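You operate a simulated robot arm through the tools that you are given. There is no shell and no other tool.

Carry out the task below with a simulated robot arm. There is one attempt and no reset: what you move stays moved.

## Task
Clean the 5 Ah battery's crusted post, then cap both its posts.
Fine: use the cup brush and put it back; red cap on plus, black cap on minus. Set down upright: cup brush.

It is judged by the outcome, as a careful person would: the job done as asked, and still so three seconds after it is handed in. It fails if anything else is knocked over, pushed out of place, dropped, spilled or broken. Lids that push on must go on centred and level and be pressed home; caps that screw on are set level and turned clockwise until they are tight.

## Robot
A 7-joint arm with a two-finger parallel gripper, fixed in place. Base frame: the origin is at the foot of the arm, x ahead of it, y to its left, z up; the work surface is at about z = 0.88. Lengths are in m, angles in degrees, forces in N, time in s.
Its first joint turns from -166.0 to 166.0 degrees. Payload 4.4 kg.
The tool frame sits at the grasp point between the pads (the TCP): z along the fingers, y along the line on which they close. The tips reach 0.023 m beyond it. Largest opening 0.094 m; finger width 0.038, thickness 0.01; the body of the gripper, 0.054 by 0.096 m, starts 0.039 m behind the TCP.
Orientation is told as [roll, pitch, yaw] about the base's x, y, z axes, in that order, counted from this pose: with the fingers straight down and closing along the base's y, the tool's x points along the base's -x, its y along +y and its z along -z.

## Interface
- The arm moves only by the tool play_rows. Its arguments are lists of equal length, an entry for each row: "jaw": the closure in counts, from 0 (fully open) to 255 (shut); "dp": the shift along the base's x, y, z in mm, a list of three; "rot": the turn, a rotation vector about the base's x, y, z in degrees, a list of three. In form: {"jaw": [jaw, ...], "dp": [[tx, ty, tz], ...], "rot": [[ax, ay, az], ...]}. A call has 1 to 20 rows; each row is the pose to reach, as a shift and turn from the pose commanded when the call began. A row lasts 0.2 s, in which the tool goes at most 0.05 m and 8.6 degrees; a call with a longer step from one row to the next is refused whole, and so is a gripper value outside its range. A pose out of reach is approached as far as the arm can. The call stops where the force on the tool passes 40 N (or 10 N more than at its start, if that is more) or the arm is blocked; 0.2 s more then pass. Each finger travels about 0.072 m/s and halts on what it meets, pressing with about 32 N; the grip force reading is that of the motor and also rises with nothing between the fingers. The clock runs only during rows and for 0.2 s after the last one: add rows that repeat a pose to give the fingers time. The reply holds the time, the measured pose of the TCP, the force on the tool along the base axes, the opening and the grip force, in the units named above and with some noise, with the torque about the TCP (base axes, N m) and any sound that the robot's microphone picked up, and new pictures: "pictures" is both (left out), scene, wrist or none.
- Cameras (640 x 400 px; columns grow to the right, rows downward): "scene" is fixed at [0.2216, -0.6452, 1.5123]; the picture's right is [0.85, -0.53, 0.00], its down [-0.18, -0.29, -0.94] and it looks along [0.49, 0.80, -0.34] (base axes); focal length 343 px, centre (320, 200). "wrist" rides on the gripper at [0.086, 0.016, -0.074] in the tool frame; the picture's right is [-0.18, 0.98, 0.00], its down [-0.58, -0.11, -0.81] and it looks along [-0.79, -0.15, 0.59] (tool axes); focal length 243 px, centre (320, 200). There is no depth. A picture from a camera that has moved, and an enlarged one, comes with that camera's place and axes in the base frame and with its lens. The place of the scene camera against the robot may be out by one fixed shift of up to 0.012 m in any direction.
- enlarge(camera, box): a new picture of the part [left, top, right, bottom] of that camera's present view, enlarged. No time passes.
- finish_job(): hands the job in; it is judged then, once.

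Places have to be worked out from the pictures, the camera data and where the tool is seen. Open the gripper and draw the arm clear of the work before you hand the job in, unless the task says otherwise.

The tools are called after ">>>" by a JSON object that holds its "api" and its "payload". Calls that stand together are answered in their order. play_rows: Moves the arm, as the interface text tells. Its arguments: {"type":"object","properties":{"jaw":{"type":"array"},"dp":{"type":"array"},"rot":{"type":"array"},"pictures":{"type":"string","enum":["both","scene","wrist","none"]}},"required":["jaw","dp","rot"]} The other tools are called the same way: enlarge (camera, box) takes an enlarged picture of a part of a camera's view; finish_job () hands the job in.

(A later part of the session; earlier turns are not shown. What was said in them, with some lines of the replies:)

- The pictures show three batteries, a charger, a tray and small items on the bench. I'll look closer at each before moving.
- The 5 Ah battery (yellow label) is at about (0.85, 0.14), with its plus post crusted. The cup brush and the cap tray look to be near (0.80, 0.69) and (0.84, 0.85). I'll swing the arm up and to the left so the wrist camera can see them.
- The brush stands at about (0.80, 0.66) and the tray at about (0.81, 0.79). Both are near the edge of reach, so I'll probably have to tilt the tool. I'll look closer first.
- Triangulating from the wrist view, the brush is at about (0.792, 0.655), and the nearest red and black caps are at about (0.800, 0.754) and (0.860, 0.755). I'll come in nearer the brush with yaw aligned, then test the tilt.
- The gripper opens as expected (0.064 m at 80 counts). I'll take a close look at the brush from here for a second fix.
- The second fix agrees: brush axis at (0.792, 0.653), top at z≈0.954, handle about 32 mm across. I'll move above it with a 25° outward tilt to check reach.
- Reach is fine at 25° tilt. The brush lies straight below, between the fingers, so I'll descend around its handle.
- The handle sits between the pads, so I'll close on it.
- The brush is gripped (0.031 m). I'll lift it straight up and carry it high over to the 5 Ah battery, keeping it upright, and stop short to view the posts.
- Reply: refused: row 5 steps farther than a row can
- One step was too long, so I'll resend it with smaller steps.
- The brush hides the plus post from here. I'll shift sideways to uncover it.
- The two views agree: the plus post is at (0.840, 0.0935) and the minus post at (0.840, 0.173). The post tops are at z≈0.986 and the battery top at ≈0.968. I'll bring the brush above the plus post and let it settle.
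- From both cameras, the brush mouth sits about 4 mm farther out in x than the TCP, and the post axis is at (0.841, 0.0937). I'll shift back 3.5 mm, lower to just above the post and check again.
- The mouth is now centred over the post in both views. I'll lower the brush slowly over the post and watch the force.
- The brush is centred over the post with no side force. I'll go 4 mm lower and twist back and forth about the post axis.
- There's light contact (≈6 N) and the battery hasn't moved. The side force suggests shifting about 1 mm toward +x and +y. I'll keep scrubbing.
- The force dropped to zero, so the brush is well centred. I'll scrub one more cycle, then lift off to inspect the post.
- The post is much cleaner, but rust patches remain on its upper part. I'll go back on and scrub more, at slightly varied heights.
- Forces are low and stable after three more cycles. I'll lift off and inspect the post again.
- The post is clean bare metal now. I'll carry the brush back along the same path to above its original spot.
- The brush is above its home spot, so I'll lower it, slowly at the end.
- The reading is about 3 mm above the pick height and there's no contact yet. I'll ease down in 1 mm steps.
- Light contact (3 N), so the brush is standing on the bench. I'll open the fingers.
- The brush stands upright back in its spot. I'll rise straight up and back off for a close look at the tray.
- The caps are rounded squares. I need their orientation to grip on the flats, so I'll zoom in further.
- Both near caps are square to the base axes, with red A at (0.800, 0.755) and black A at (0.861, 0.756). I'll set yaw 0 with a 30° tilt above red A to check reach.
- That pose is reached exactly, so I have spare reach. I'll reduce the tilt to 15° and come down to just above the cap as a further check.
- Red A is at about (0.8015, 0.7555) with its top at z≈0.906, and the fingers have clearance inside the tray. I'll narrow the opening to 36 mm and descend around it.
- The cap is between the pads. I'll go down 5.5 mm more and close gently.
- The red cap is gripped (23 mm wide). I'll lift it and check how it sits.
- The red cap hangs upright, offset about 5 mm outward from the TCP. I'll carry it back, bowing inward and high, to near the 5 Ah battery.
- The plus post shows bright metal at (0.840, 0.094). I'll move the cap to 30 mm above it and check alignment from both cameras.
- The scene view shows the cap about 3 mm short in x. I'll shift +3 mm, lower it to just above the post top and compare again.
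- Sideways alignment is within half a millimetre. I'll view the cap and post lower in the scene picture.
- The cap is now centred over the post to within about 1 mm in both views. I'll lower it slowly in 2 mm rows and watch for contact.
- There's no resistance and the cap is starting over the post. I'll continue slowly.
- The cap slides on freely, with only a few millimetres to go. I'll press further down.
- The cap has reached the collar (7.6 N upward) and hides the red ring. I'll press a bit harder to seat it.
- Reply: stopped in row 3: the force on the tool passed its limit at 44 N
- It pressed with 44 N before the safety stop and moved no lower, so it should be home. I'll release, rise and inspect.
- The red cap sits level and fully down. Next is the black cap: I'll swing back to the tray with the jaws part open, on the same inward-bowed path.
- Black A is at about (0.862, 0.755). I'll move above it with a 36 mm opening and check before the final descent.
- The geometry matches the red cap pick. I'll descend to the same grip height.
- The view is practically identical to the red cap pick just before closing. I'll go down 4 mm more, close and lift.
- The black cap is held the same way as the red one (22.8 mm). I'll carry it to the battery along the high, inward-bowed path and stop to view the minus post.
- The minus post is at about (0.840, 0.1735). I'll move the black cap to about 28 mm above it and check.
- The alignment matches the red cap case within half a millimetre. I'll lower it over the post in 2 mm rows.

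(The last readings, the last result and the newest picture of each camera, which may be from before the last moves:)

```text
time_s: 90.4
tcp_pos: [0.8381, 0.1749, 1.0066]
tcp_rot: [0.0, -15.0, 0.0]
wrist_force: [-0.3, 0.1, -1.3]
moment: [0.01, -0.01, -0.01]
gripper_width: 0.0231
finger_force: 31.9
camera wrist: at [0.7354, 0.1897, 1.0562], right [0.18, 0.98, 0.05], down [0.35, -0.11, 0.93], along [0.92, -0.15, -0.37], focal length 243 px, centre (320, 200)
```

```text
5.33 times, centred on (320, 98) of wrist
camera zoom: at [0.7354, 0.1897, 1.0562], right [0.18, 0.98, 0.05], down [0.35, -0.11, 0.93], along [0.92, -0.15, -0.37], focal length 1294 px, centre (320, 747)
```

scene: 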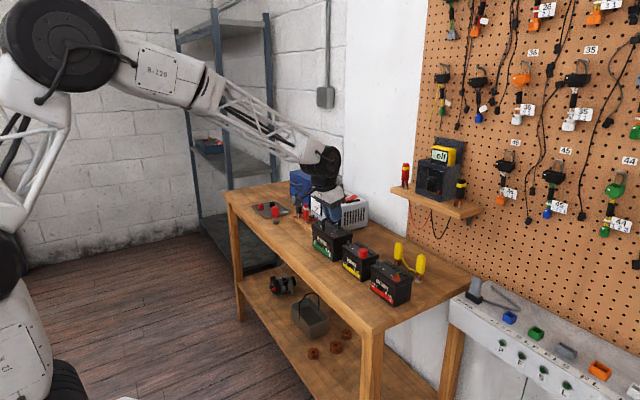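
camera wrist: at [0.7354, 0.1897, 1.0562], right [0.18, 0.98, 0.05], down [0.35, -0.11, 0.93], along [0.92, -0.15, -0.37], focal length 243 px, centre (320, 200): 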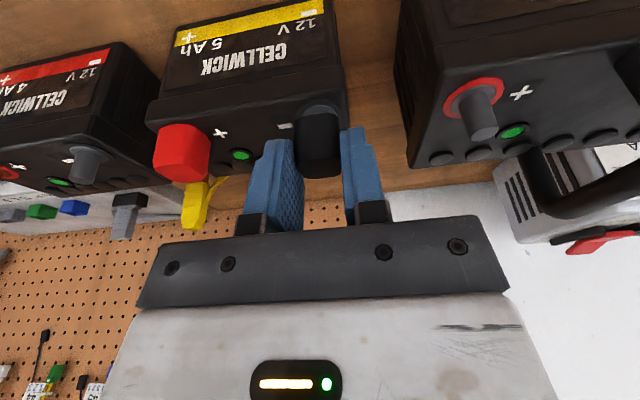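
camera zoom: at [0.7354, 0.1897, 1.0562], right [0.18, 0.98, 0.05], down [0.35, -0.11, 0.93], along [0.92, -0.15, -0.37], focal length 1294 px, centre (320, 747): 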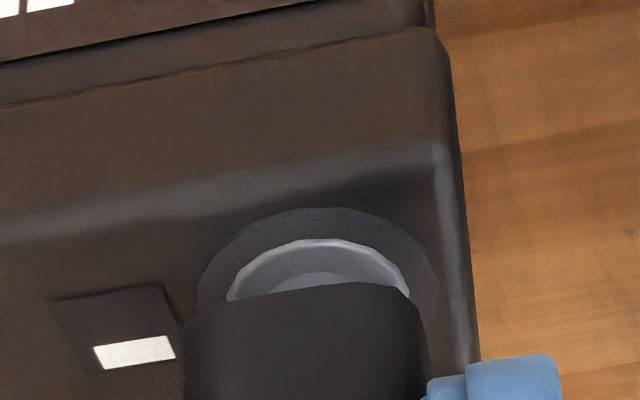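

There's no resistance, but both views now show the cap about 1 mm too far toward −y against the collar. I'll shift +1 mm in y and continue down to contact.

>>> {"api": "play_rows", "payload": {"jaw": [255, 255, 255, 255, 255, 255, 255, 255, 255], "dp": [[0, 0.6, 0], [0, 1.1, 0], [0, 1.1, -2], [0, 1.1, -4], [0, 1.1, -6], [0, 1.1, -8], [0, 1.1, -10], [0, 1.1, -11.5], [0, 1.1, -11.5]], "rot": [[0, 0, 0], [0, 0, 0], [0, 0, 0], [0, 0, 0], [0, 0, 0], [0, 0, 0], [0, 0, 0], [0, 0, 0], [0, 0, 0]], "pictures": "wrist"}}

>>> {"api": "enlarge", "payload": {"camera": "scene", "box": [328, 228, 368, 253]}}

>>> {"api": "enlarge", "payload": {"camera": "wrist", "box": [260, 60, 380, 135]}}

```text
time_s: 92.4
tcp_pos: [0.8377, 0.1751, 0.9983]
tcp_rot: [-0.1, -15.1, -0.1]
wrist_force: [-0.3, -1.8, 21.6]
moment: [-0.09, -0.04, 0.04]
gripper_width: 0.0228
finger_force: 31.7
camera wrist: at [0.7355, 0.1913, 1.0467], right [0.18, 0.98, 0.05], down [0.35, -0.11, 0.93], along [0.92, -0.15, -0.36], focal length 243 px, centre (320, 200)
```

wrist: 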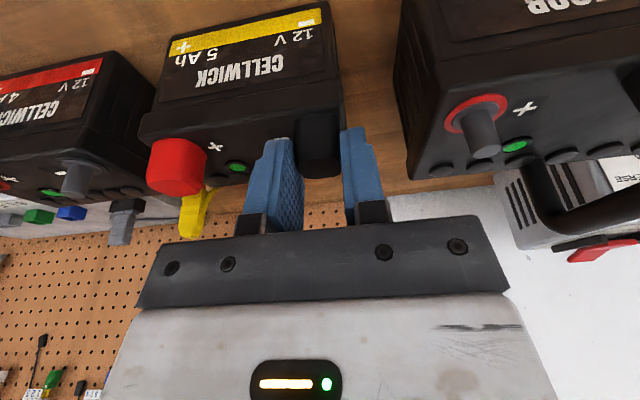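

```text
16.00 times, centred on (348, 240) of scene
camera zoom: at [0.2216, -0.6452, 1.5123], right [0.85, -0.53, 0.0], down [-0.18, -0.29, -0.94], along [0.49, 0.8, -0.34], focal length 5494 px, centre (-128, -448)
```

zoom: 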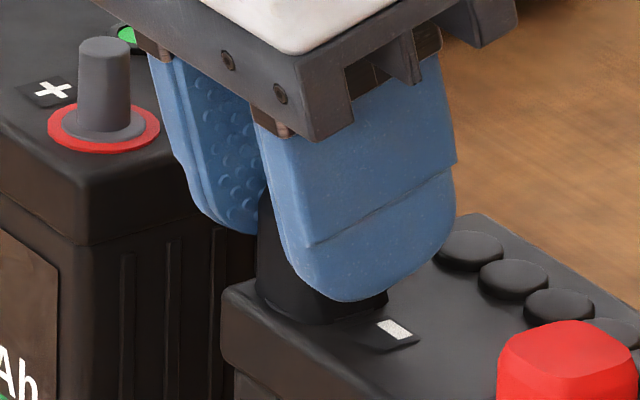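

```text
5.33 times, centred on (320, 98) of wrist
camera zoom: at [0.7355, 0.1913, 1.0467], right [0.18, 0.98, 0.05], down [0.35, -0.11, 0.93], along [0.92, -0.15, -0.36], focal length 1294 px, centre (320, 747)
```

zoom: 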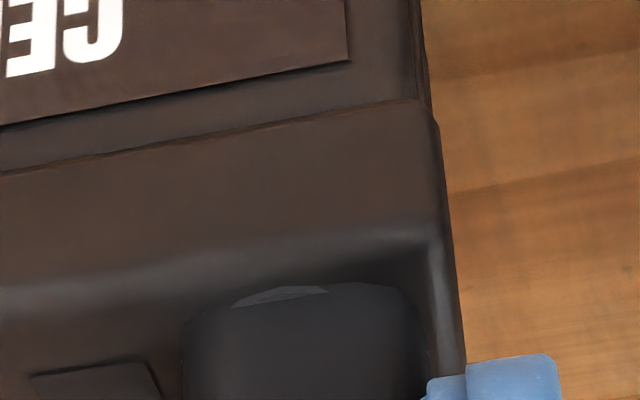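

It's at contact with 21.6 N, and a thin sliver of collar is still visible. I'll press further, to the limit if needed.

>>> {"api": "play_rows", "payload": {"jaw": [255, 255, 255, 255, 255, 255], "dp": [[0, 0, -1.5], [0, 0, -3], [0, 0, -4.5], [0, 0, -6], [0, 0, -7.5], [0, 0, -7.5]], "rot": [[0, 0, 0], [0, 0, 0], [0, 0, 0], [0, 0, 0], [0, 0, 0], [0, 0, 0]], "pictures": "wrist"}}

>>> {"api": "enlarge", "payload": {"camera": "wrist", "box": [260, 60, 380, 135]}}

>>> {"api": "enlarge", "payload": {"camera": "scene", "box": [328, 228, 368, 253]}}

```text
time_s: 92.9
tcp_pos: [0.8386, 0.1748, 0.9986]
tcp_rot: [0.1, -15.2, -0.1]
wrist_force: [-0.7, 0.3, 6.3]
moment: [-0.01, 0.0, 0.01]
gripper_width: 0.0226
finger_force: 31.7
stopped in row 2: the force on the tool passed its limit at 43 N (the readings are from after the stop); the commanded pose is now the measured one
camera wrist: at [0.736, 0.1914, 1.0467], right [0.18, 0.98, 0.05], down [0.35, -0.11, 0.93], along [0.92, -0.15, -0.36], focal length 243 px, centre (320, 200)
```

wrist: 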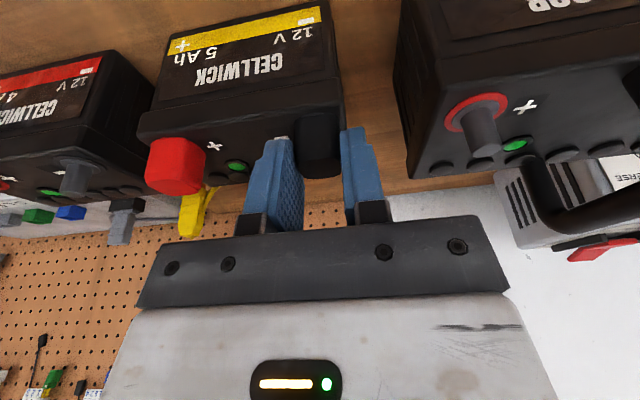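

```text
5.33 times, centred on (320, 98) of wrist
camera zoom: at [0.736, 0.1914, 1.0467], right [0.18, 0.98, 0.05], down [0.35, -0.11, 0.93], along [0.92, -0.15, -0.36], focal length 1294 px, centre (320, 747)
```

zoom: 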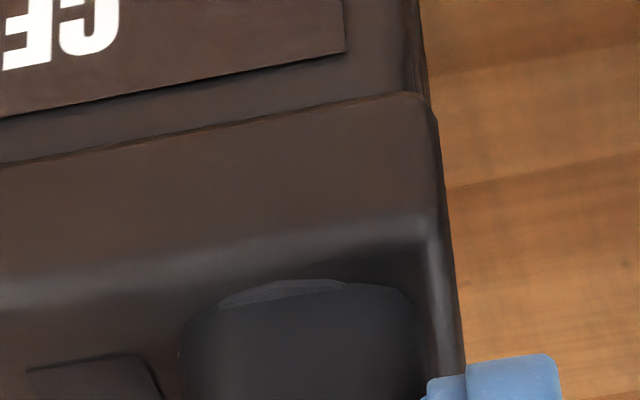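

```text
16.00 times, centred on (348, 240) of scene
camera zoom: at [0.2216, -0.6452, 1.5123], right [0.85, -0.53, 0.0], down [-0.18, -0.29, -0.94], along [0.49, 0.8, -0.34], focal length 5494 px, centre (-128, -448)
```

zoom: 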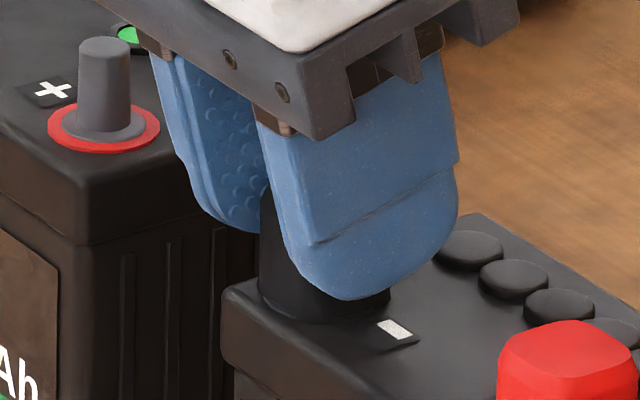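

It took 43 N without going lower, and the sliver is just the wider dark insulating ring. I'll release, rise and inspect both caps.

>>> {"api": "play_rows", "payload": {"jaw": [200, 160, 130, 130, 130, 130, 130, 130], "dp": [[0, 0, 0], [0, 0, 0], [0, 0, 0], [0, 0, 25], [0, 0, 60], [-20, 0, 95], [-45, -20, 115], [-45, -20, 115]], "rot": [[0, 0, 0], [0, 0, 0], [0, 0, 0], [0, 0, 0], [0, 0, 0], [0, 7, 0], [0, 15, 0], [0, 15, 0]]}}

>>> {"api": "enlarge", "payload": {"camera": "scene", "box": [328, 228, 384, 263]}}

>>> {"api": "enlarge", "payload": {"camera": "wrist", "box": [220, 0, 420, 125]}}

```text
time_s: 94.7
tcp_pos: [0.7931, 0.1568, 1.1133]
tcp_rot: [0.0, -0.1, 0.0]
wrist_force: [0.8, 0.2, -0.3]
moment: [-0.01, 0.0, 0.0]
gripper_width: 0.0459
finger_force: 0.0
camera wrist: at [0.7069, 0.1722, 1.1868], right [0.18, 0.98, 0.0], down [0.58, -0.11, 0.81], along [0.79, -0.15, -0.59], focal length 243 px, centre (320, 200)
```

scene: 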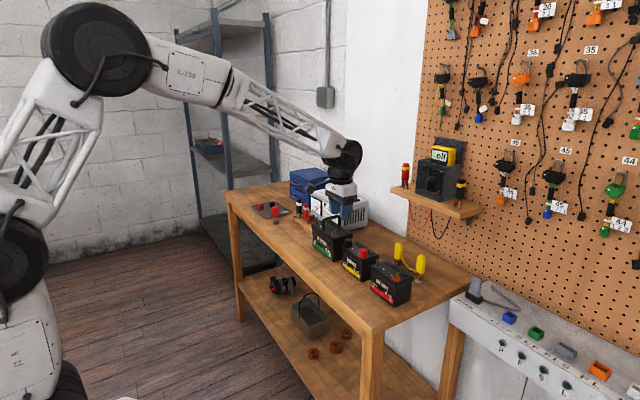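
wrist: 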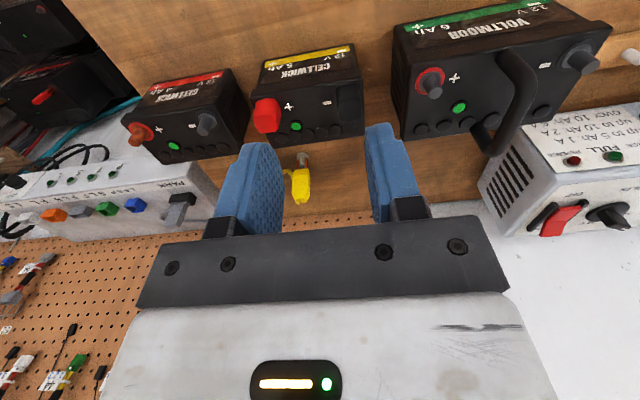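

```text
11.43 times, centred on (356, 246) of scene
camera zoom: at [0.2216, -0.6452, 1.5123], right [0.85, -0.53, 0.0], down [-0.18, -0.29, -0.94], along [0.49, 0.8, -0.34], focal length 3924 px, centre (-91, -320)
```

zoom: 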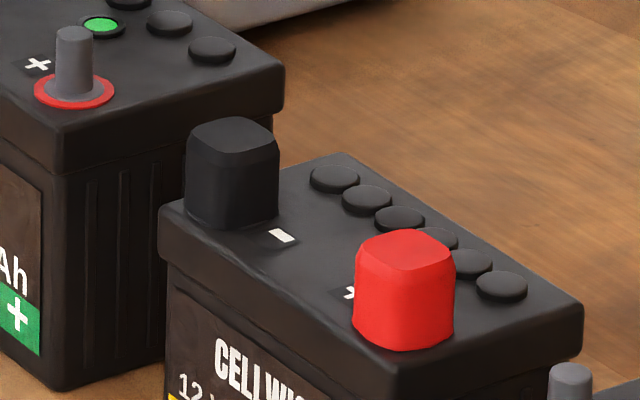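

```text
3.20 times, centred on (320, 62) of wrist
camera zoom: at [0.7069, 0.1722, 1.1868], right [0.18, 0.98, 0.0], down [0.58, -0.11, 0.81], along [0.79, -0.15, -0.59], focal length 776 px, centre (320, 640)
```

zoom: 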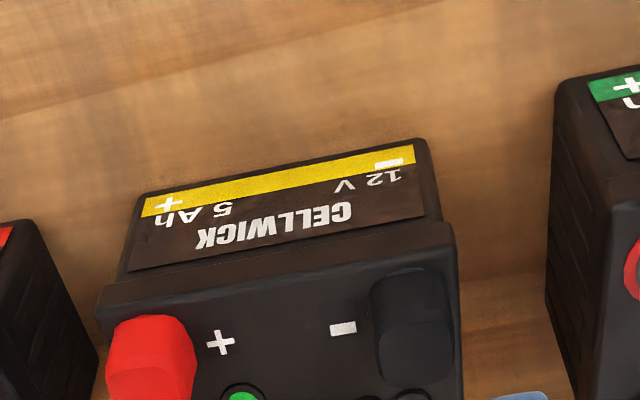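

Both caps look seated. I'll zoom in closely to check they're level.

>>> {"api": "enlarge", "payload": {"camera": "scene", "box": [340, 236, 360, 251]}}

>>> {"api": "enlarge", "payload": {"camera": "scene", "box": [354, 245, 374, 260]}}

>>> {"api": "enlarge", "payload": {"camera": "wrist", "box": [240, 70, 380, 150]}}

```text
16.00 times, centred on (350, 244) of scene
camera zoom: at [0.2216, -0.6452, 1.5123], right [0.85, -0.53, 0.0], down [-0.18, -0.29, -0.94], along [0.49, 0.8, -0.34], focal length 5494 px, centre (-160, -496)
```

zoom: 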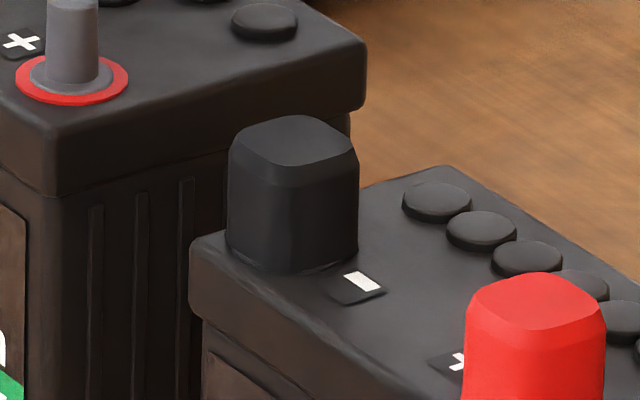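

```text
16.00 times, centred on (364, 252) of scene
camera zoom: at [0.2216, -0.6452, 1.5123], right [0.85, -0.53, 0.0], down [-0.18, -0.29, -0.94], along [0.49, 0.8, -0.34], focal length 5494 px, centre (-384, -640)
```

zoom: 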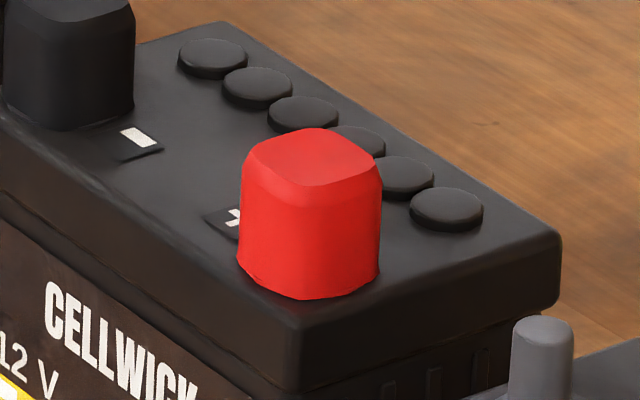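

```text
4.57 times, centred on (310, 110) of wrist
camera zoom: at [0.7069, 0.1722, 1.1868], right [0.18, 0.98, 0.0], down [0.58, -0.11, 0.81], along [0.79, -0.15, -0.59], focal length 1109 px, centre (366, 611)
```

zoom: 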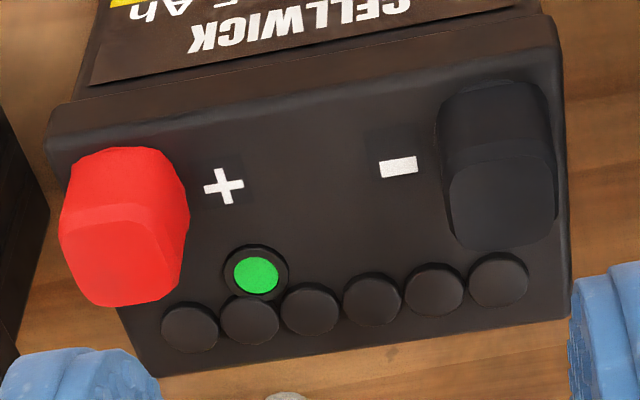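

Both caps are level and down on the battery top. I'll open the gripper and draw the arm back and up, clear of the work.

>>> {"api": "play_rows", "payload": {"jaw": [100, 60, 0, 0, 0, 0, 0], "dp": [[0, 0, 40], [-30, 0, 75], [-65, 0, 105], [-105, 0, 130], [-145, 0, 150], [-170, 0, 160], [-170, 0, 160]], "rot": [[0, 0, 0], [0, 0, 0], [0, 0, 0], [0, 0, 0], [0, 0, 0], [0, 0, 0], [0, 0, 0]]}}

>>> {"api": "enlarge", "payload": {"camera": "scene", "box": [240, 180, 320, 230]}}

>>> {"api": "enlarge", "payload": {"camera": "scene", "box": [300, 205, 440, 305]}}

```text
time_s: 96.3
tcp_pos: [0.6222, 0.1569, 1.2726]
tcp_rot: [-0.1, -0.2, 0.0]
wrist_force: [0.0, -0.1, -0.2]
moment: [0.01, 0.01, 0.03]
gripper_width: 0.0941
finger_force: 0.1
camera wrist: at [0.5366, 0.1729, 1.3456], right [0.18, 0.98, 0.0], down [0.58, -0.11, 0.81], along [0.79, -0.15, -0.59], focal length 243 px, centre (320, 200)
```

scene: 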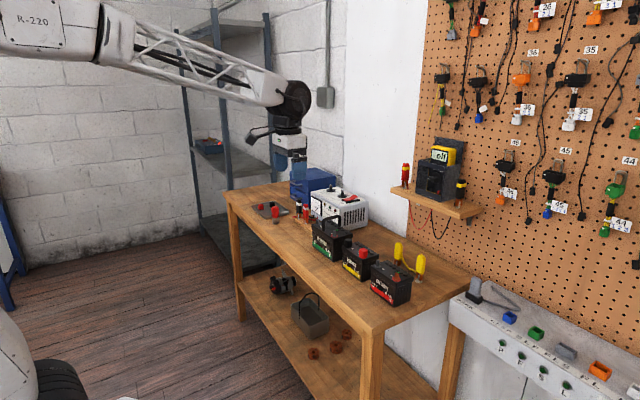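
wrist: 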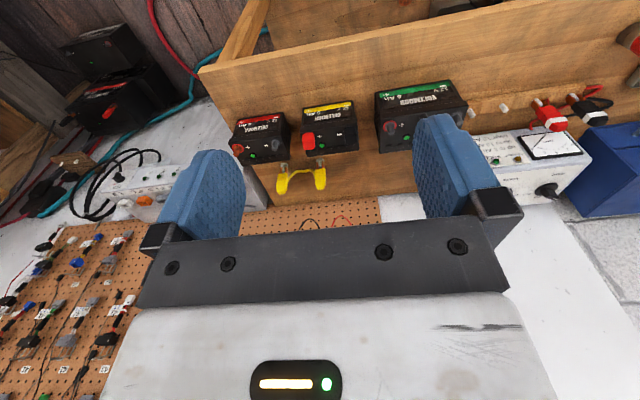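

```text
8.00 times, centred on (280, 205) of scene
camera zoom: at [0.2216, -0.6452, 1.5123], right [0.85, -0.53, 0.0], down [-0.18, -0.29, -0.94], along [0.49, 0.8, -0.34], focal length 2747 px, centre (640, 160)
```

zoom: 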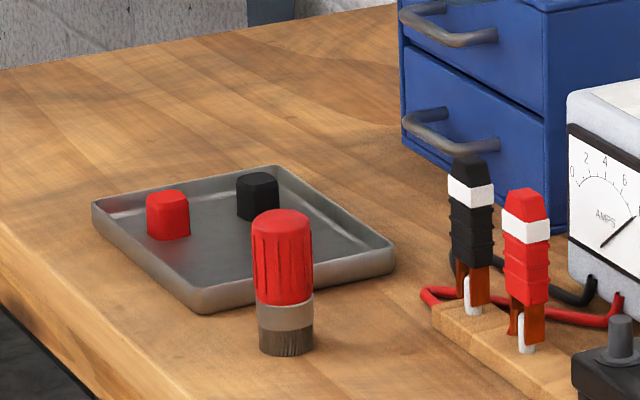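

```text
4.00 times, centred on (370, 255) of scene
camera zoom: at [0.2216, -0.6452, 1.5123], right [0.85, -0.53, 0.0], down [-0.18, -0.29, -0.94], along [0.49, 0.8, -0.34], focal length 1374 px, centre (120, -20)
```

zoom: 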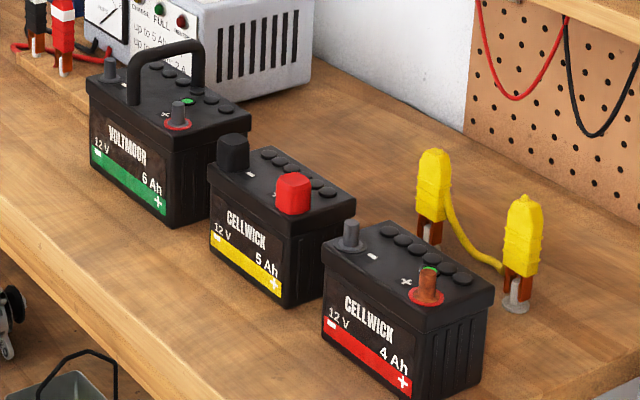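

Everything is in place. The plus post is cleaned, the red cap is on plus and the black cap on minus, and the brush stands upright at its spot. Nothing else has moved and the arm is clear, so I'm handing the job in.

>>> {"api": "finish_job", "payload": {}}

```text
The job is handed in.
```

The job is done and handed in. The 5 Ah battery's crusted plus post is scrubbed to bare metal, with the red cap on plus and the black cap on minus.

- **Cleaning:** the first scrub left rust patches near the top of the post, so I went back for a second round. The crust was gone when I checked again.
- **Caps:** each was pressed down to about 43 N without moving any lower. Both look level and sit down on the battery top.
- **Brush:** it stands upright at its original spot, within about 3 mm.
- **Everything else:** nothing else appears moved in the final pictures. One red and one black cap are left in the tray. The gripper is open and the arm is drawn clear.
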